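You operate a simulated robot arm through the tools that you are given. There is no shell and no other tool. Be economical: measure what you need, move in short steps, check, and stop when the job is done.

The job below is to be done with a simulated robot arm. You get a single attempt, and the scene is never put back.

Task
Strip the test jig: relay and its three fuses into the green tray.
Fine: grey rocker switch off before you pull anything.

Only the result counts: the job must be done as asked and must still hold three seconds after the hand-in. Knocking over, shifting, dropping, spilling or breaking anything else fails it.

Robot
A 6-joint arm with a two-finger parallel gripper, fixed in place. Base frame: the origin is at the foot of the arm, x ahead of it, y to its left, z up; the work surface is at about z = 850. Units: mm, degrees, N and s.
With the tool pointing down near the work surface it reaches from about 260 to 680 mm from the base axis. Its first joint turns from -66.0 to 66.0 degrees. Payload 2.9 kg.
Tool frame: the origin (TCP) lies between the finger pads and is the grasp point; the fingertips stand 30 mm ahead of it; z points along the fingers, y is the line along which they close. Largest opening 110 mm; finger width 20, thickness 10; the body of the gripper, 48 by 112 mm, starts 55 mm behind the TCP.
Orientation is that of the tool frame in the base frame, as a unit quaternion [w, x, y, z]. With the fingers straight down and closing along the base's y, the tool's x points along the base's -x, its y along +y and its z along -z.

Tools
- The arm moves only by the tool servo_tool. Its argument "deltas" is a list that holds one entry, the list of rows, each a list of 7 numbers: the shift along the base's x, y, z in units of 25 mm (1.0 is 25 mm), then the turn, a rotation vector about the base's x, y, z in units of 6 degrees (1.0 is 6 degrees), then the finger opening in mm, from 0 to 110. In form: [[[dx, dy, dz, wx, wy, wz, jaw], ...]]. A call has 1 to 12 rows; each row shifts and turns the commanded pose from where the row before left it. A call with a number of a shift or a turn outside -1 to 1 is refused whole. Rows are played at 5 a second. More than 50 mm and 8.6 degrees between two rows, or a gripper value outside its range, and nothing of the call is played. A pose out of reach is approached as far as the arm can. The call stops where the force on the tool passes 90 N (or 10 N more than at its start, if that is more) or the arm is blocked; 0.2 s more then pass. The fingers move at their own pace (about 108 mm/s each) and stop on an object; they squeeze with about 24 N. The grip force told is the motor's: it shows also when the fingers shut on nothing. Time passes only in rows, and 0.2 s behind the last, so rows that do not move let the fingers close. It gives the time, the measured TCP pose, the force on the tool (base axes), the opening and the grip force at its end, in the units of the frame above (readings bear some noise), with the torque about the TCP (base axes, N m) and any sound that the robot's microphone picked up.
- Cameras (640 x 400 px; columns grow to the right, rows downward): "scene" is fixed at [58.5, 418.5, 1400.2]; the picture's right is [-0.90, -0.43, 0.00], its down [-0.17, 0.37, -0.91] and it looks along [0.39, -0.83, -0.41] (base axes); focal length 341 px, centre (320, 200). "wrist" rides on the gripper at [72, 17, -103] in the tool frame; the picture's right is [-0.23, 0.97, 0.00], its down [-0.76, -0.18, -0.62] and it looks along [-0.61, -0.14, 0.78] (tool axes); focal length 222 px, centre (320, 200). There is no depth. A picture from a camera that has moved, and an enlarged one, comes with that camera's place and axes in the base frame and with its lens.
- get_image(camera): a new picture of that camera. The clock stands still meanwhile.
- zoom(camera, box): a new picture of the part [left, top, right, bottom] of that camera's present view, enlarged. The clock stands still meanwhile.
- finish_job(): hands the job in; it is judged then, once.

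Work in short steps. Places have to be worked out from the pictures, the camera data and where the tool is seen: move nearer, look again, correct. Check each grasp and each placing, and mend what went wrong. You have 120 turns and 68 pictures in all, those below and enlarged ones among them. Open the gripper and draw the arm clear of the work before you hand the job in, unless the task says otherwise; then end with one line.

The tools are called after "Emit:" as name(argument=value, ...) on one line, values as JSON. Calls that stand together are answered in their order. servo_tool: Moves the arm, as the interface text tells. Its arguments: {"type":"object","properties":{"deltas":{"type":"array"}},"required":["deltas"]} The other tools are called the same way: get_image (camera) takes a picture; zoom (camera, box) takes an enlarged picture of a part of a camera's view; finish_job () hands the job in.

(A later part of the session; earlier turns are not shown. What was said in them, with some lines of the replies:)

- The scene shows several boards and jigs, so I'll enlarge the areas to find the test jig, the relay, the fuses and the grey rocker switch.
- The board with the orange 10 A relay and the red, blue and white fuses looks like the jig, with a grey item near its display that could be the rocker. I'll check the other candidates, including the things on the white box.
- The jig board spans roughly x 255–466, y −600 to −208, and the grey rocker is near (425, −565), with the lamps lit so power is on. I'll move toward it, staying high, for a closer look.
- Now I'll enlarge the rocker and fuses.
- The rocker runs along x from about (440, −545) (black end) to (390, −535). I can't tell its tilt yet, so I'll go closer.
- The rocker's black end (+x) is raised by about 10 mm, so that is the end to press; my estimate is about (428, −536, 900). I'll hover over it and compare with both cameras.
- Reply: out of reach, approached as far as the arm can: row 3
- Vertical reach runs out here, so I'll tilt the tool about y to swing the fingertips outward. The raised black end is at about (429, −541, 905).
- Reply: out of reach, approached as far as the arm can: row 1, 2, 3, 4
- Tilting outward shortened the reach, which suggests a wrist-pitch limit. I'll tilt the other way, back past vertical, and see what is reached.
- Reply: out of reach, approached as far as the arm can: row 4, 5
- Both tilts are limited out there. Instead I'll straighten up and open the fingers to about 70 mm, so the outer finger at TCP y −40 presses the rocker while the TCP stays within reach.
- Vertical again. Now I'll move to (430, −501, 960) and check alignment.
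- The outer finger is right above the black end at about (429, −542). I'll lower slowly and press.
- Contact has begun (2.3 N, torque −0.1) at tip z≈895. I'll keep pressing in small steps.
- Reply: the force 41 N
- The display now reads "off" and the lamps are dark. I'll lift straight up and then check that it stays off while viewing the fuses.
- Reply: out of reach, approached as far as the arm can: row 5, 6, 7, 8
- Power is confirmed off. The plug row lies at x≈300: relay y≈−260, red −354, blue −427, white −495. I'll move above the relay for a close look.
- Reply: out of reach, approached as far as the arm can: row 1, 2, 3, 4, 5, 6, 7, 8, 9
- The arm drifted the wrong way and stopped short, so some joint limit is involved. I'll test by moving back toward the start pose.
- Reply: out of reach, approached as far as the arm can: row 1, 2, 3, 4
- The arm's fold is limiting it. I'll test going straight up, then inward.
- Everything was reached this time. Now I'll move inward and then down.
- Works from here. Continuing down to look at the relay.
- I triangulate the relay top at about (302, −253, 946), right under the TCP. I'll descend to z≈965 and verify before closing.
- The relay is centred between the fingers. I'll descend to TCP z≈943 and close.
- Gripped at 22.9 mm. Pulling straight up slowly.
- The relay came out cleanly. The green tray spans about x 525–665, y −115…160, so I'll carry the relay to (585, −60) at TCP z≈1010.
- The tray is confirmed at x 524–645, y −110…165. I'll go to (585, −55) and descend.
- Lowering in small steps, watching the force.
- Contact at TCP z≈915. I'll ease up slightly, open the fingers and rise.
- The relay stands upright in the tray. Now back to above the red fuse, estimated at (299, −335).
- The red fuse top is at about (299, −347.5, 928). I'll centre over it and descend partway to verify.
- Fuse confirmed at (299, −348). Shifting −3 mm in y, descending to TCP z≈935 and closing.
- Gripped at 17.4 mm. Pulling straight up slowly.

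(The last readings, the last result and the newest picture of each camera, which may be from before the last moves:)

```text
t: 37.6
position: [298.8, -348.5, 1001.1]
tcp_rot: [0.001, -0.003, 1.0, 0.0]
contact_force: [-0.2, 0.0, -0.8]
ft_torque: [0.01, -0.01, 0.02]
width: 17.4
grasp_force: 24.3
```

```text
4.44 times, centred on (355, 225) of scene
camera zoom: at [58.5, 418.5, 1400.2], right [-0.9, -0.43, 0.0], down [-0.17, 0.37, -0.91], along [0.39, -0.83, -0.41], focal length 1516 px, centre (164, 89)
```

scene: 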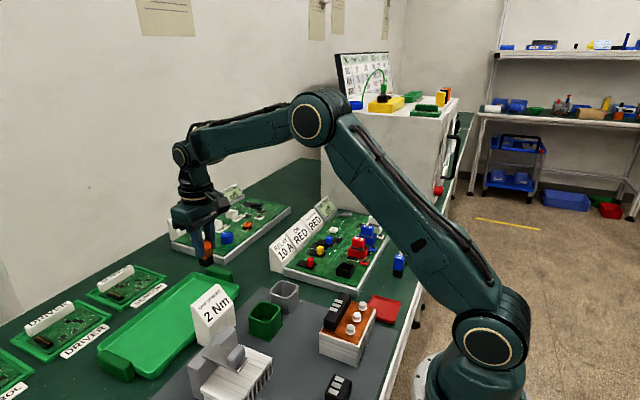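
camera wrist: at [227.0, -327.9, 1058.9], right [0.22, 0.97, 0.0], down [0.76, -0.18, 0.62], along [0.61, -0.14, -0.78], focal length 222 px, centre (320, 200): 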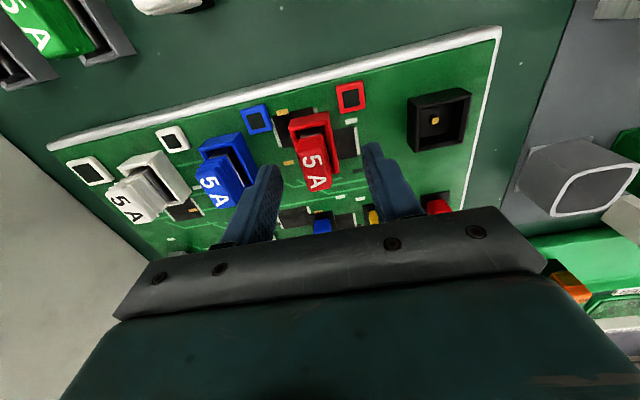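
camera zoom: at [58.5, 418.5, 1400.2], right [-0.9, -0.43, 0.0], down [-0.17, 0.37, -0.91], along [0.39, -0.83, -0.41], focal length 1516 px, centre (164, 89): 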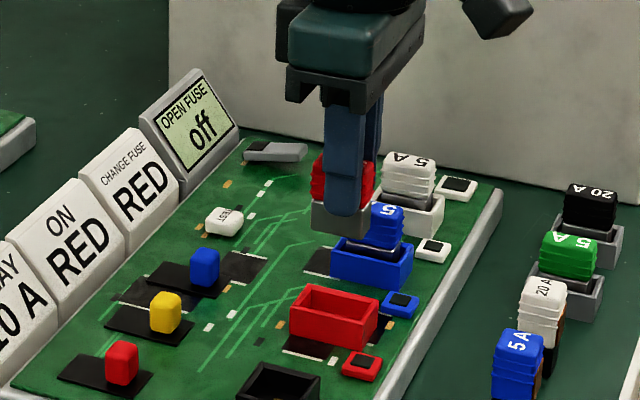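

Red fuse is out. Carrying it to the tray at (585, 0).

Emit:
servo_tool(deltas=[[[0.6, 1, 0.4, 0, 0, 0, 2], [0.8, 1, 0, 0, 0, 0, 2], [0.8, 1, 0, 0, 0, 0, 2], [0.85, 1, 0, 0, 0, 0, 2], [0.85, 1, 0, 0, 0, 0, 2], [0.85, 1, 0, 0, 0, 0, 2], [0.85, 1, 0, 0, 0, 0, 2], [0.85, 1, 0, 0, 0, 0, 2], [0.85, 1, 0, 0, 0, 0, 2], [0.85, 1, 0, 0, 0, 0, 2], [0.85, 1, 0, 0, 0, 0, 2], [1, 1, 0, 0, 0, 0, 2]]])

Emit:
servo_tool(deltas=[[[0.8, 1, 0, 0, 0, 0, 2], [0.7, 0.95, 0, 0, 0, 0, 2], [0, 0, -1, 0, 0, 0, 2], [0, 0, -1, 0, 0, 0, 2], [0, 0, -1, 0, 0, 0, 2], [0, 0, 0, 0, 0, 0, 2]]])

Emit:
zoom(camera="scene", box=[130, 200, 270, 320])

```text
t: 40.2
position: [548.6, -51.0, 1010.0]
tcp_rot: [0.001, -0.002, 1.0, 0.0]
contact_force: [0.9, 0.1, -0.7]
ft_torque: [-0.01, 0.0, -0.03]
width: 17.0
grasp_force: 23.9
```

```text
t: 41.6
position: [587.1, 1.5, 933.2]
tcp_rot: [0.001, -0.002, 1.0, 0.0]
contact_force: [0.3, 0.0, -1.8]
ft_torque: [-0.02, 0.04, -0.01]
width: 17.5
grasp_force: 23.7
```

```text
3.33 times, centred on (200, 260) of scene
camera zoom: at [58.5, 418.5, 1400.2], right [-0.9, -0.43, 0.0], down [-0.17, 0.37, -0.91], along [0.39, -0.83, -0.41], focal length 1137 px, centre (720, 0)
```

zoom: 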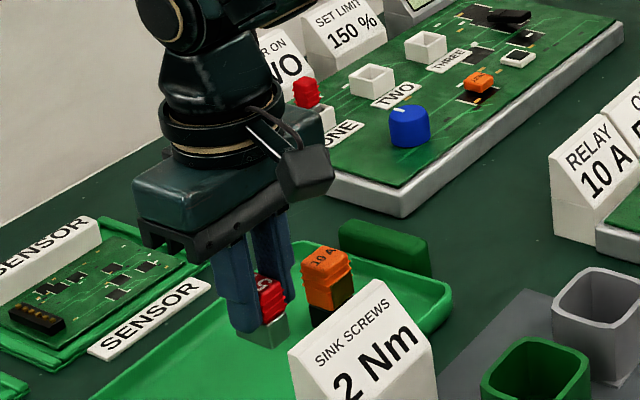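

Lowering in steps, checking the force.

Emit:
servo_tool(deltas=[[[0, 0, -0.3, 0, 0, 0, 2], [0, 0, -0.3, 0, 0, 0, 2], [0, 0, -0.2, 0, 0, 0, 2], [0, 0, 0, 0, 0, 0, 2]]])

Emit:
servo_tool(deltas=[[[0, 0, -0.16, 0, 0, 0, 2], [0, 0, 0, 0, 0, 0, 2]]])

Emit:
servo_tool(deltas=[[[0, 0, -0.16, 0, 0, 0, 2], [0, 0, 0, 0, 0, 0, 2]]])

```text
t: 42.6
position: [587.3, 1.3, 915.6]
tcp_rot: [0.0, -0.001, 1.0, 0.0]
contact_force: [0.5, 1.1, 0.1]
ft_torque: [0.02, 0.0, 0.0]
width: 17.5
grasp_force: 23.8
```

```text
t: 43.2
position: [587.3, -0.6, 912.5]
tcp_rot: [0.001, -0.001, 1.0, 0.0]
contact_force: [-0.1, -0.9, 0.1]
ft_torque: [-0.01, -0.02, 0.04]
width: 17.2
grasp_force: 24.3
```

```text
t: 43.8
position: [587.2, -0.2, 907.9]
tcp_rot: [0.0, -0.002, 1.0, 0.0]
contact_force: [0.6, 0.2, -1.7]
ft_torque: [-0.02, 0.03, -0.03]
width: 17.3
grasp_force: 23.9
```

No contact yet; continuing.

Emit:
servo_tool(deltas=[[[0, 0, -0.14, 0, 0, 0, 2], [0, 0, 0, 0, 0, 0, 2]]])

Emit:
servo_tool(deltas=[[[0, 0, -0.12, 0, 0, 0, 2], [0, 0, 0, 0, 0, 0, 2]]])

```text
t: 44.4
position: [587.1, -1.6, 904.6]
tcp_rot: [0.001, -0.001, 1.0, -0.001]
contact_force: [0.1, -0.1, -0.6]
ft_torque: [-0.02, -0.01, 0.02]
width: 17.3
grasp_force: 23.8
```

```text
t: 45.0
position: [587.3, -1.4, 903.8]
tcp_rot: [0.002, -0.002, 1.0, -0.001]
contact_force: [-5.9, 1.0, 19.0]
ft_torque: [0.01, 0.16, 0.04]
width: 17.4
grasp_force: 24.2
```

Contact at TCP z≈904. Ease up, release and rise.

Emit:
servo_tool(deltas=[[[0, 0, 0.08, 0, 0, 0, 2], [0, 0, 0, 0, 0, 0, 21], [0, 0, 0, 0, 0, 0, 30], [0, 0, 0, 0, 0, 0, 45], [0, 0, 0.5, 0, 0, 0, 45], [0, 0, 1, 0, 0, 0, 45], [0, 0, 1, 0, 0, 0, 45], [0, 0, 1, 0, 0, 0, 45], [0, 0, 0.8, 0, 0, 0, 45]]])

Emit:
zoom(camera="scene", box=[130, 200, 270, 320])

```text
t: 47.0
position: [587.8, -0.8, 1012.6]
tcp_rot: [0.0, -0.002, 1.0, 0.001]
contact_force: [0.1, 0.7, -1.2]
ft_torque: [0.0, 0.0, 0.03]
width: 45.0
grasp_force: 0.0
```

```text
3.33 times, centred on (200, 260) of scene
camera zoom: at [58.5, 418.5, 1400.2], right [-0.9, -0.43, 0.0], down [-0.17, 0.37, -0.91], along [0.39, -0.83, -0.41], focal length 1137 px, centre (720, 0)
```

zoom: 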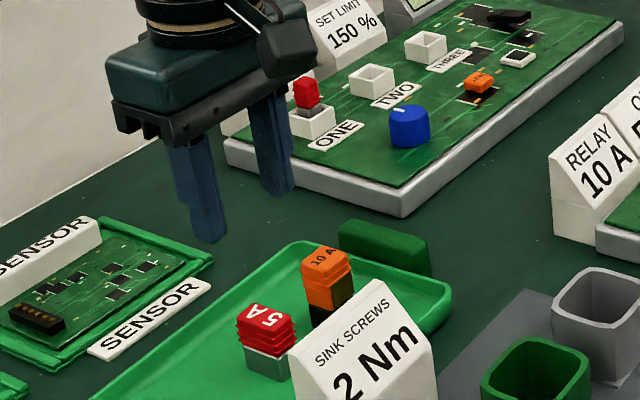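

Red fuse stands in the tray. Next is the blue fuse, estimated at (299, −422).

Emit:
servo_tool(deltas=[[[-0.96, -1, 0, 0, 0, 0, 55], [-0.96, -1, 0, 0, 0, 0, 55], [-0.96, -1, 0, 0, 0, 0, 55], [-0.96, -1, 0, 0, 0, 0, 55], [-0.96, -1, 0, 0, 0, 0, 55], [-0.96, -1, 0, 0, 0, 0, 55], [-0.96, -1, 0, 0, 0, 0, 55], [-0.96, -1, 0, 0, 0, 0, 55], [-0.96, -1, 0, 0, 0, 0, 55], [-0.96, -1, 0, 0, 0, 0, 55], [-0.96, -1, 0, 0, 0, 0, 55], [-0.96, -1, 0, 0, 0, 0, 55]]])

Emit:
servo_tool(deltas=[[[0, -1, 0, 0, 0, 0, 55], [0, -1, 0, 0, 0, 0, 55], [0, -1, 0, 0, 0, 0, 55], [0, -1, 0, 0, 0, 0, 55], [0, -0.85, -0.8, 0, 0, 0, 55], [0, 0, -0.8, 0, 0, 0, 55], [0, 0, 0, 0, 0, 0, 55]]])

Emit:
get_image(camera="wrist")

```text
t: 49.6
position: [297.5, -300.7, 1010.9]
tcp_rot: [0.001, -0.003, 1.0, 0.0]
contact_force: [-0.3, -0.1, 0.2]
ft_torque: [0.01, -0.04, 0.02]
width: 55.2
grasp_force: 0.2
```

```text
t: 51.2
position: [295.8, -420.9, 973.1]
tcp_rot: [0.001, -0.002, 1.0, 0.0]
contact_force: [0.7, 0.2, 1.0]
ft_torque: [-0.01, 0.02, 0.01]
width: 54.9
grasp_force: 0.1
```

```text
24 pictures are left
camera wrist: at [224.3, -403.2, 1073.3], right [0.22, 0.97, 0.0], down [0.76, -0.18, 0.62], along [0.61, -0.14, -0.78], focal length 222 px, centre (320, 200)
```

wrist: 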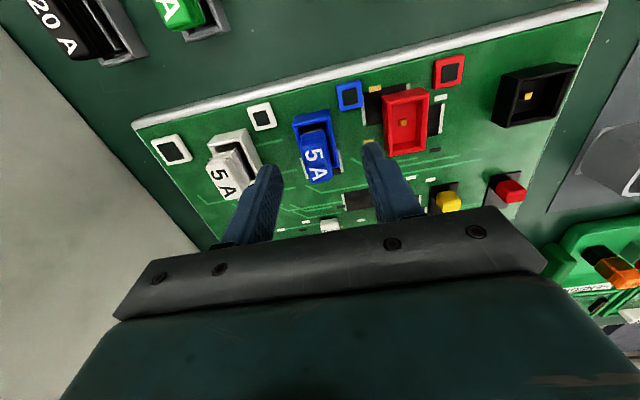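

Blue fuse at about (299, −423). Centring, descending to 934 and closing.

Emit:
servo_tool(deltas=[[[0.12, -0.1, -0.5, 0, 0, 0, 55], [0, 0, -0.5, 0, 0, 0, 55], [0, 0, -0.56, 0, 0, 0, 55], [0, 0, 0, 0, 0, 0, 40], [0, 0, 0, 0, 0, 0, 20], [0, 0, 0, 0, 0, 0, 5], [0, 0, 0, 0, 0, 0, 5]]])

Emit:
zoom(camera="scene", box=[320, 190, 400, 260])

```text
t: 52.8
position: [300.8, -424.7, 931.7]
tcp_rot: [0.001, -0.002, 1.0, 0.0]
contact_force: [-0.1, 0.0, -0.4]
ft_torque: [-0.01, -0.02, 0.02]
width: 17.4
grasp_force: 24.1
```

```text
5.71 times, centred on (360, 225) of scene
camera zoom: at [58.5, 418.5, 1400.2], right [-0.9, -0.43, 0.0], down [-0.17, 0.37, -0.91], along [0.39, -0.83, -0.41], focal length 1949 px, centre (91, 57)
```

zoom: 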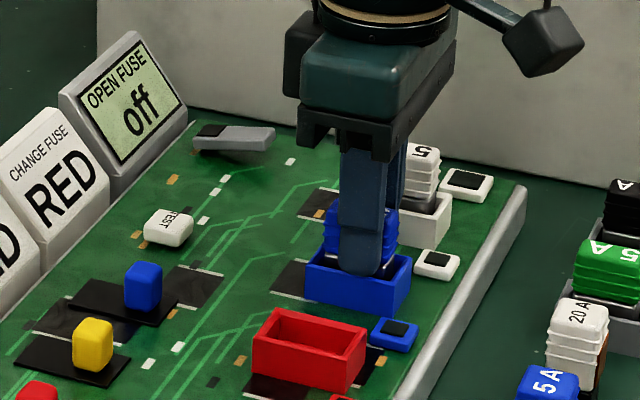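

Gripped at 17.4 mm. Pulling up.

Emit:
servo_tool(deltas=[[[0, 0, 0.2, 0, 0, 0, 2], [0, 0, 0.2, 0, 0, 0, 2], [0, 0, 0.2, 0, 0, 0, 2], [0, 0, 0.4, 0, 0, 0, 2], [0, 0, 0.7, 0, 0, 0, 2], [0, 0, 1, 0, 0, 0, 2], [0, 0, 0.5, 0, 0, 0, 2]]])

Emit:
zoom(camera="scene", box=[310, 170, 400, 260])

```text
t: 54.4
position: [301.6, -423.7, 1012.4]
tcp_rot: [0.0, -0.002, 1.0, 0.0]
contact_force: [0.9, 0.0, -0.5]
ft_torque: [-0.02, 0.0, 0.05]
width: 17.1
grasp_force: 23.5
```

```text
4.44 times, centred on (355, 215) of scene
camera zoom: at [58.5, 418.5, 1400.2], right [-0.9, -0.43, 0.0], down [-0.17, 0.37, -0.91], along [0.39, -0.83, -0.41], focal length 1516 px, centre (164, 133)
```

zoom: 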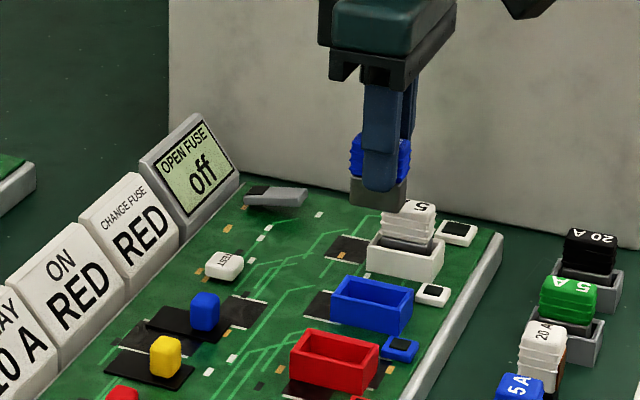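

Blue fuse is out. Carrying to the tray at (587, 52).

Emit:
servo_tool(deltas=[[[0, 1, 0, 0, 0, 0, 2], [0, 1, 0, 0, 0, 0, 2], [0, 1, 0, 0, 0, 0, 2], [0, 1, 0, 0, 0, 0, 2], [0, 1, 0, 0, 0, 0, 2], [1, 1, 0, 0, 0, 0, 2], [1, 1, 0, 0, 0, 0, 2], [1, 1, 0, 0, 0, 0, 2], [1, 1, 0, 0, 0, 0, 2], [1, 1, 0, 0, 0, 0, 2], [1, 1, 0, 0, 0, 0, 2], [1, 1, 0, 0, 0, 0, 2]]])

Emit:
servo_tool(deltas=[[[1, 1, 0, 0, 0, 0, 2], [1, 1, 0, 0, 0, 0, 2], [1, 1, 0, 0, 0, 0, 2], [1, 1, 0, 0, 0, 0, 2], [0.4, 1, 0, 0, 0, 0, 2], [0, 1, 0, 0, 0, 0, 2], [0, 1, 0, 0, 0, 0, 2], [0, 0, 0, 0, 0, 0, 2]]])

Emit:
get_image(camera="wrist")

```text
t: 57.0
position: [478.3, -124.6, 1011.1]
tcp_rot: [0.0, -0.002, 1.0, 0.0]
contact_force: [0.1, 0.0, -0.8]
ft_torque: [0.0, 0.0, -0.01]
width: 17.3
grasp_force: 24.0
```

```text
t: 58.8
position: [587.8, 52.3, 1012.3]
tcp_rot: [0.001, -0.002, 1.0, 0.0]
contact_force: [0.6, 0.2, -0.3]
ft_torque: [0.0, -0.02, -0.02]
width: 17.3
grasp_force: 24.0
```

```text
21 pictures are left
camera wrist: at [514.3, 69.3, 1113.4], right [0.22, 0.97, 0.0], down [0.76, -0.18, 0.62], along [0.61, -0.14, -0.78], focal length 222 px, centre (320, 200)
```

wrist: 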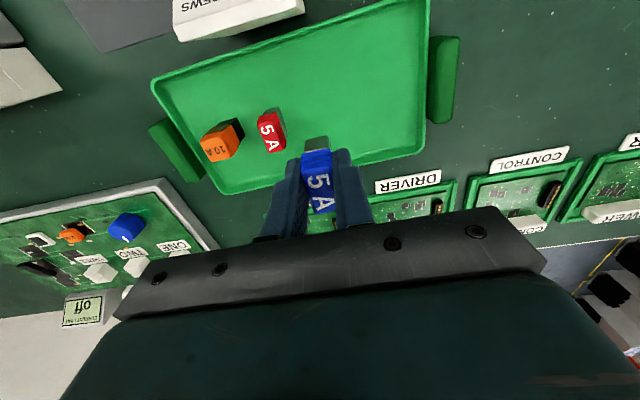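

Clear spot below. Descending to ~908, then slowly to contact near 903.

Emit:
servo_tool(deltas=[[[0, 0, -1, 0, 0, 0, 2], [0, 0, -1, 0, 0, 0, 2], [0, 0, -1, 0, 0, 0, 2], [0, 0, -0.7, 0, 0, 0, 2], [0, 0, -0.44, 0, 0, 0, 2], [0, 0, 0, 0, 0, 0, 2]]])

Emit:
servo_tool(deltas=[[[0, 0, -0.12, 0, 0, 0, 2], [0, 0, 0, 0, 0, 0, 2]]])

Emit:
servo_tool(deltas=[[[0, 0, -0.1, 0, 0, 0, 2], [0, 0, 0, 0, 0, 0, 2]]])

```text
t: 60.2
position: [588.9, 51.4, 906.5]
tcp_rot: [0.001, -0.002, 1.0, 0.0]
contact_force: [-0.3, 0.6, -0.3]
ft_torque: [-0.03, -0.01, -0.02]
width: 17.3
grasp_force: 24.3
```

```text
t: 60.8
position: [586.7, 52.3, 904.9]
tcp_rot: [0.0, -0.002, 1.0, -0.001]
contact_force: [0.9, 0.8, -0.1]
ft_torque: [0.04, -0.02, 0.0]
width: 17.2
grasp_force: 23.9
```

```text
t: 61.4
position: [587.3, 51.3, 904.1]
tcp_rot: [0.001, -0.001, 1.0, -0.001]
contact_force: [-0.6, 0.1, -0.4]
ft_torque: [-0.02, -0.02, 0.02]
width: 17.3
grasp_force: 24.2
```

Emit:
servo_tool(deltas=[[[0, 0, -0.08, 0, 0, 0, 2], [0, 0, 0, 0, 0, 0, 2]]])

```text
t: 62.0
position: [587.6, 52.2, 903.1]
tcp_rot: [0.002, -0.002, 1.0, 0.0]
contact_force: [-0.9, -1.1, 10.1]
ft_torque: [-0.07, 0.08, 0.01]
width: 17.4
grasp_force: 23.9
```

Contact (10 N). Releasing and rising.

Emit:
servo_tool(deltas=[[[0, 0, 0.03, 0, 0, 0, 2], [0, 0, 0, 0, 0, 0, 21], [0, 0, 0, 0, 0, 0, 30], [0, 0, 0, 0, 0, 0, 45], [0, 0, 0.5, 0, 0, 0, 45], [0, 0, 1, 0, 0, 0, 45], [0, 0, 1, 0, 0, 0, 45], [0, 0, 1, 0, 0, 0, 45], [0, 0, 0.8, 0, 0, 0, 45]]])

Emit:
zoom(camera="scene", box=[90, 210, 250, 350])

```text
t: 64.0
position: [585.4, 50.1, 1011.6]
tcp_rot: [0.001, -0.002, 1.0, 0.0]
contact_force: [-0.1, -0.3, -0.1]
ft_torque: [0.0, 0.01, 0.0]
width: 45.1
grasp_force: 0.0
```

```text
2.86 times, centred on (170, 280) of scene
camera zoom: at [58.5, 418.5, 1400.2], right [-0.9, -0.43, 0.0], down [-0.17, 0.37, -0.91], along [0.39, -0.83, -0.41], focal length 974 px, centre (749, -29)
```

zoom: 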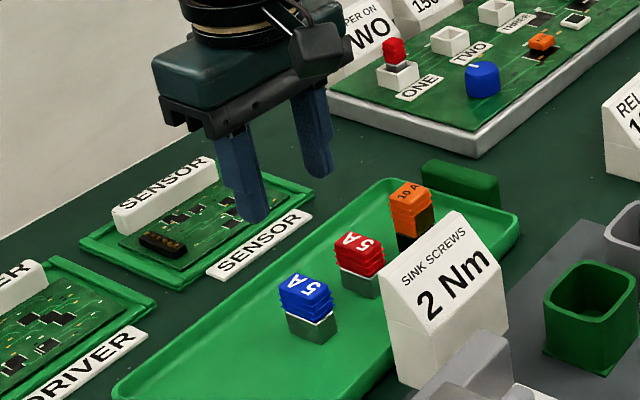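

Three items are in place. Now to the white fuse, estimated at (299, −496).

Emit:
servo_tool(deltas=[[[0, -1, 0, 0, 0, 0, 55], [0, -1, 0, 0, 0, 0, 55], [-1, -1, 0, 0, 0, 0, 55], [-1, -1, 0, 0, 0, 0, 55], [-1, -1, 0, 0, 0, 0, 55], [-1, -1, 0, 0, 0, 0, 55], [-1, -1, 0, 0, 0, 0, 55], [-1, -1, 0, 0, 0, 0, 55], [-1, -1, 0, 0, 0, 0, 55], [-1, -1, 0, 0, 0, 0, 55], [-1, -1, 0, 0, 0, 0, 55], [-1, -1, 0, 0, 0, 0, 55]]])

Emit:
servo_tool(deltas=[[[-1, -1, 0, 0, 0, 0, 55], [-0.46, -1, 0, 0, 0, 0, 55], [0, -1, 0, 0, 0, 0, 55], [0, -1, 0, 0, 0, 0, 55], [0, -1, 0, 0, 0, 0, 55], [0, -1, 0, 0, 0, 0, 55], [0, -1, 0, 0, 0, 0, 55], [0, -1, -0.5, 0, 0, 0, 55], [0, -1, -0.5, 0, 0, 0, 55], [0, -0.84, -0.5, 0, 0, 0, 55], [0, 0, 0, 0, 0, 0, 55]]])

Emit:
get_image(camera="wrist")

```text
t: 66.6
position: [334.3, -245.4, 1009.4]
tcp_rot: [0.001, -0.002, 1.0, 0.0]
contact_force: [-0.5, -0.4, 0.7]
ft_torque: [0.03, -0.01, 0.0]
width: 54.9
grasp_force: 0.0
```

```text
t: 69.0
position: [301.8, -495.6, 971.4]
tcp_rot: [0.001, -0.002, 1.0, -0.001]
contact_force: [0.3, 0.1, 0.9]
ft_torque: [-0.01, -0.02, -0.02]
width: 55.0
grasp_force: 0.0
```

```text
19 pictures are left
camera wrist: at [229.2, -476.9, 1072.1], right [0.22, 0.97, 0.0], down [0.76, -0.18, 0.62], along [0.61, -0.14, -0.78], focal length 222 px, centre (320, 200)
```

wrist: 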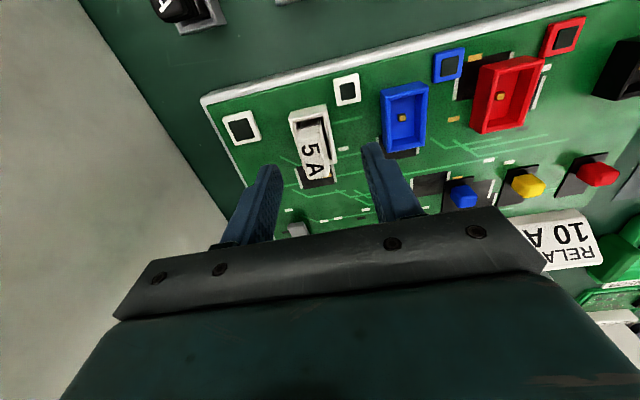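

White fuse at about (301, −499). Centring, descending to 933 and closing.

Emit:
servo_tool(deltas=[[[-0.04, -0.14, -0.5, 0, 0, 0, 55], [0, 0, -0.5, 0, 0, 0, 55], [0, 0, -0.54, 0, 0, 0, 55], [0, 0, 0, 0, 0, 0, 40], [0, 0, 0, 0, 0, 0, 20], [0, 0, 0, 0, 0, 0, 5], [0, 0, 0, 0, 0, 0, 5]]])

Emit:
zoom(camera="scene", box=[320, 180, 400, 250])

```text
t: 70.6
position: [299.0, -498.3, 931.8]
tcp_rot: [0.001, -0.002, 1.0, 0.0]
contact_force: [0.9, 0.1, 0.3]
ft_torque: [-0.01, 0.0, -0.05]
width: 17.2
grasp_force: 23.5
```

```text
5.71 times, centred on (360, 215) of scene
camera zoom: at [58.5, 418.5, 1400.2], right [-0.9, -0.43, 0.0], down [-0.17, 0.37, -0.91], along [0.39, -0.83, -0.41], focal length 1949 px, centre (91, 114)
```

zoom: 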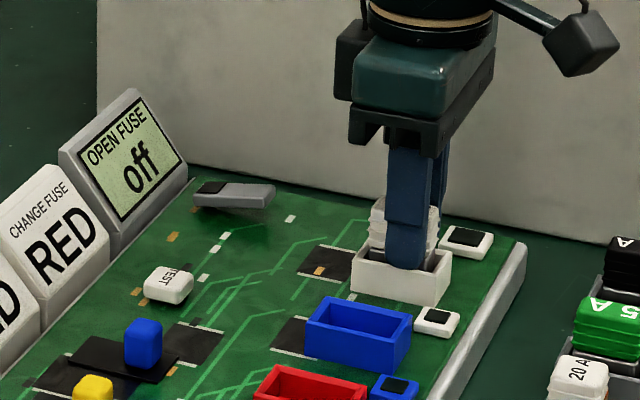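

Gripped at 17.2 mm. Pulling up.

Emit:
servo_tool(deltas=[[[0, 0, 0.2, 0, 0, 0, 2], [0, 0, 0.2, 0, 0, 0, 2], [0, 0, 0.2, 0, 0, 0, 2], [0, 0, 0.4, 0, 0, 0, 2], [0, 0, 0.7, 0, 0, 0, 2], [0, 0, 1, 0, 0, 0, 2], [0, 0, 0.5, 0, 0, 0, 2]]])

Emit:
zoom(camera="scene", box=[310, 160, 400, 250])

```text
t: 72.2
position: [298.4, -499.1, 1012.0]
tcp_rot: [0.001, -0.002, 1.0, 0.001]
contact_force: [0.0, 0.2, -0.7]
ft_torque: [0.03, -0.02, 0.0]
width: 17.2
grasp_force: 24.0
```

```text
4.44 times, centred on (355, 205) of scene
camera zoom: at [58.5, 418.5, 1400.2], right [-0.9, -0.43, 0.0], down [-0.17, 0.37, -0.91], along [0.39, -0.83, -0.41], focal length 1516 px, centre (164, 178)
```

zoom: 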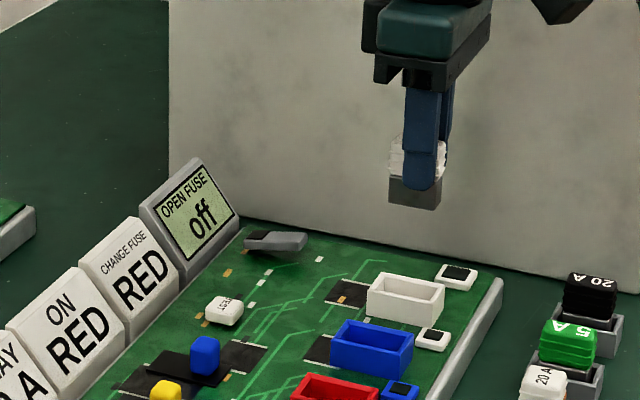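

White fuse is out. Carrying to (587, 102).

Emit:
servo_tool(deltas=[[[0, 1, 0, 0, 0, 0, 2], [0, 1, 0, 0, 0, 0, 2], [0, 1, 0, 0, 0, 0, 2], [0, 1, 0, 0, 0, 0, 2], [0, 1, 0, 0, 0, 0, 2], [0, 1, 0, 0, 0, 0, 2], [0, 1, 0, 0, 0, 0, 2], [0, 1, 0, 0, 0, 0, 2], [1, 1, 0, 0, 0, 0, 2], [1, 1, 0, 0, 0, 0, 2], [1, 1, 0, 0, 0, 0, 2], [1, 1, 0, 0, 0, 0, 2]]])

Emit:
servo_tool(deltas=[[[1, 1, 0, 0, 0, 0, 2], [1, 1, 0, 0, 0, 0, 2], [1, 1, 0, 0, 0, 0, 2], [1, 1, 0, 0, 0, 0, 2], [1, 1, 0, 0, 0, 0, 2], [1, 1, 0, 0, 0, 0, 2], [1, 1, 0, 0, 0, 0, 2], [0.56, 1, 0, 0, 0, 0, 2], [0, 1, 0, 0, 0, 0, 2], [0, 1, 0, 0, 0, 0, 2], [0, 1, 0, 0, 0, 0, 2], [0, 1, 0, 0, 0, 0, 2]]])

Emit:
servo_tool(deltas=[[[0, 0, -1, 0, 0, 0, 2], [0, 0, -1, 0, 0, 0, 2], [0, 0, -1, 0, 0, 0, 2], [0, 0, -0.7, 0, 0, 0, 2], [0, 0, -0.46, 0, 0, 0, 2], [0, 0, 0, 0, 0, 0, 2]]])

Emit:
servo_tool(deltas=[[[0, 0, -0.14, 0, 0, 0, 2], [0, 0, 0, 0, 0, 0, 2]]])

Emit:
zoom(camera="scene", box=[70, 210, 250, 370])

```text
t: 74.8
position: [400.4, -198.6, 1011.9]
tcp_rot: [0.001, -0.002, 1.0, 0.0]
contact_force: [0.1, -0.8, -0.1]
ft_torque: [0.04, 0.03, 0.0]
width: 17.2
grasp_force: 23.2
```

```text
t: 77.4
position: [586.1, 102.2, 1011.9]
tcp_rot: [0.002, -0.002, 1.0, 0.001]
contact_force: [0.4, 0.5, -0.6]
ft_torque: [-0.01, 0.0, 0.0]
width: 17.3
grasp_force: 24.2
```

```text
t: 78.8
position: [588.6, 100.8, 909.8]
tcp_rot: [0.001, -0.001, 1.0, 0.0]
contact_force: [-1.2, -0.1, -0.4]
ft_torque: [0.0, -0.01, -0.01]
width: 17.3
grasp_force: 23.9
```

```text
t: 79.4
position: [587.5, 101.8, 908.0]
tcp_rot: [0.0, -0.002, 1.0, 0.0]
contact_force: [-0.3, 0.0, -0.5]
ft_torque: [0.01, -0.03, -0.03]
width: 17.2
grasp_force: 23.2
```

```text
2.50 times, centred on (160, 290) of scene
camera zoom: at [58.5, 418.5, 1400.2], right [-0.9, -0.43, 0.0], down [-0.17, 0.37, -0.91], along [0.39, -0.83, -0.41], focal length 853 px, centre (720, -25)
```

zoom: 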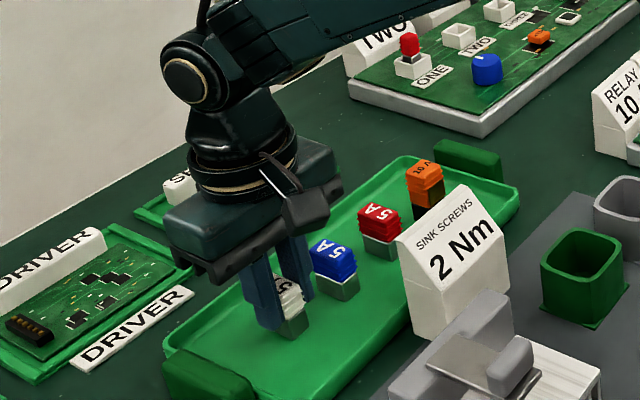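

Just above the tray floor now; lowering the last millimetres to contact.

Emit:
servo_tool(deltas=[[[0, 0, -0.1, 0, 0, 0, 2], [0, 0, 0, 0, 0, 0, 2]]])

Emit:
servo_tool(deltas=[[[0, 0, -0.09, 0, 0, 0, 2], [0, 0, 0, 0, 0, 0, 2]]])

```text
t: 80.0
position: [589.9, 101.2, 904.4]
tcp_rot: [0.001, -0.001, 1.0, 0.0]
contact_force: [0.9, -0.4, -0.4]
ft_torque: [0.05, -0.03, 0.02]
width: 17.3
grasp_force: 24.2
```

```text
t: 80.6
position: [590.0, 100.7, 903.0]
tcp_rot: [0.002, -0.001, 1.0, 0.0]
contact_force: [-2.3, -2.2, 10.7]
ft_torque: [-0.11, 0.12, 0.03]
width: 17.2
grasp_force: 23.9
```

Contact (10.7 N). Releasing, rising and drawing the arm back clear.

Emit:
servo_tool(deltas=[[[0, 0, 0.03, 0, 0, 0, 2], [0, 0, 0, 0, 0, 0, 21], [0, 0, 0, 0, 0, 0, 30], [0, 0, 0, 0, 0, 0, 45], [0, 0, 0.5, 0, 0, 0, 45], [0, 0, 1, 0, 0, 0, 45], [0, 0, 1, 0, 0, 0, 45], [0, 0, 1, 0, 0, 0, 45], [-1, 0, 0.8, 0, 0, 0, 45]]])

Emit:
servo_tool(deltas=[[[-1, -0.6, 0.5, 0, 0, 0, 45], [-1, -0.6, 1, 0, 0, 0, 45], [-1, -0.6, 1, 0, 0, 0, 45], [-1, -0.6, 1, 0, 0, 0, 45], [-1, -0.6, 1, 0, 0, 0, 45], [-1, -0.6, 1, 0, 0, 0, 45], [-1, -0.6, 1, 0, 0, 0, 45], [-1, -0.6, 0.5, 0, 0, 0, 45], [0, 0, 0, 0, 0, 0, 45], [0, 0, 0, 0, 0, 0, 45]]])

Emit:
get_image(camera="scene")

Emit:
zoom(camera="scene", box=[70, 210, 250, 370])

Emit:
zoom(camera="scene", box=[260, 170, 420, 290])

```text
t: 82.6
position: [564.6, 101.4, 1008.9]
tcp_rot: [0.0, -0.002, 1.0, 0.0]
contact_force: [-0.8, -0.2, 0.2]
ft_torque: [0.01, 0.01, 0.03]
width: 45.0
grasp_force: 0.0
```

```text
t: 84.8
position: [361.5, -18.8, 1182.4]
tcp_rot: [0.001, -0.002, 1.0, 0.0]
contact_force: [0.8, -0.3, 0.5]
ft_torque: [-0.03, 0.02, 0.01]
width: 45.0
grasp_force: 0.0
```

```text
15 pictures are left
```

scene: 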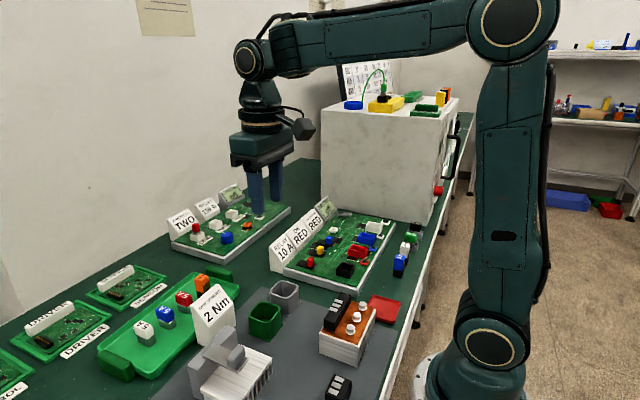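

```text
2.50 times, centred on (160, 290) of scene
camera zoom: at [58.5, 418.5, 1400.2], right [-0.9, -0.43, 0.0], down [-0.17, 0.37, -0.91], along [0.39, -0.83, -0.41], focal length 853 px, centre (720, -25)
```

zoom: 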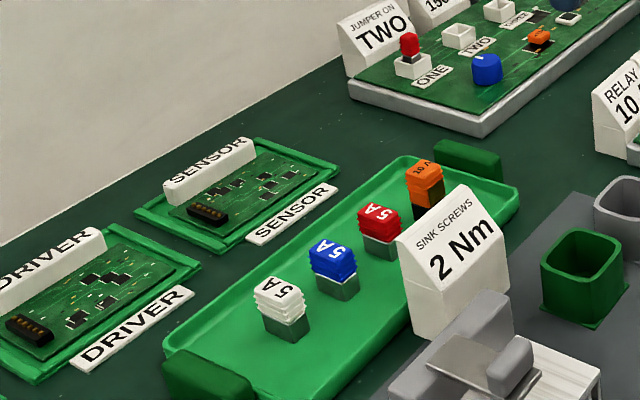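

```text
3.33 times, centred on (340, 230) of scene
camera zoom: at [58.5, 418.5, 1400.2], right [-0.9, -0.43, 0.0], down [-0.17, 0.37, -0.91], along [0.39, -0.83, -0.41], focal length 1137 px, centre (253, 100)
```

zoom: 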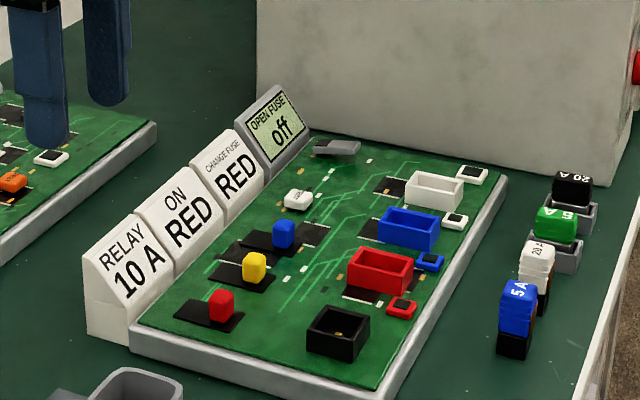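

The relay and all three fuses stand in the green tray, the jig reads "off", nothing else has moved, and the arm is clear. Handing in.

Emit:
finish_job()

```text
The job is handed in.
```

The grey rocker switch was turned off first, then the relay and its three fuses (red, blue, white) were pulled and stood in the green tray.
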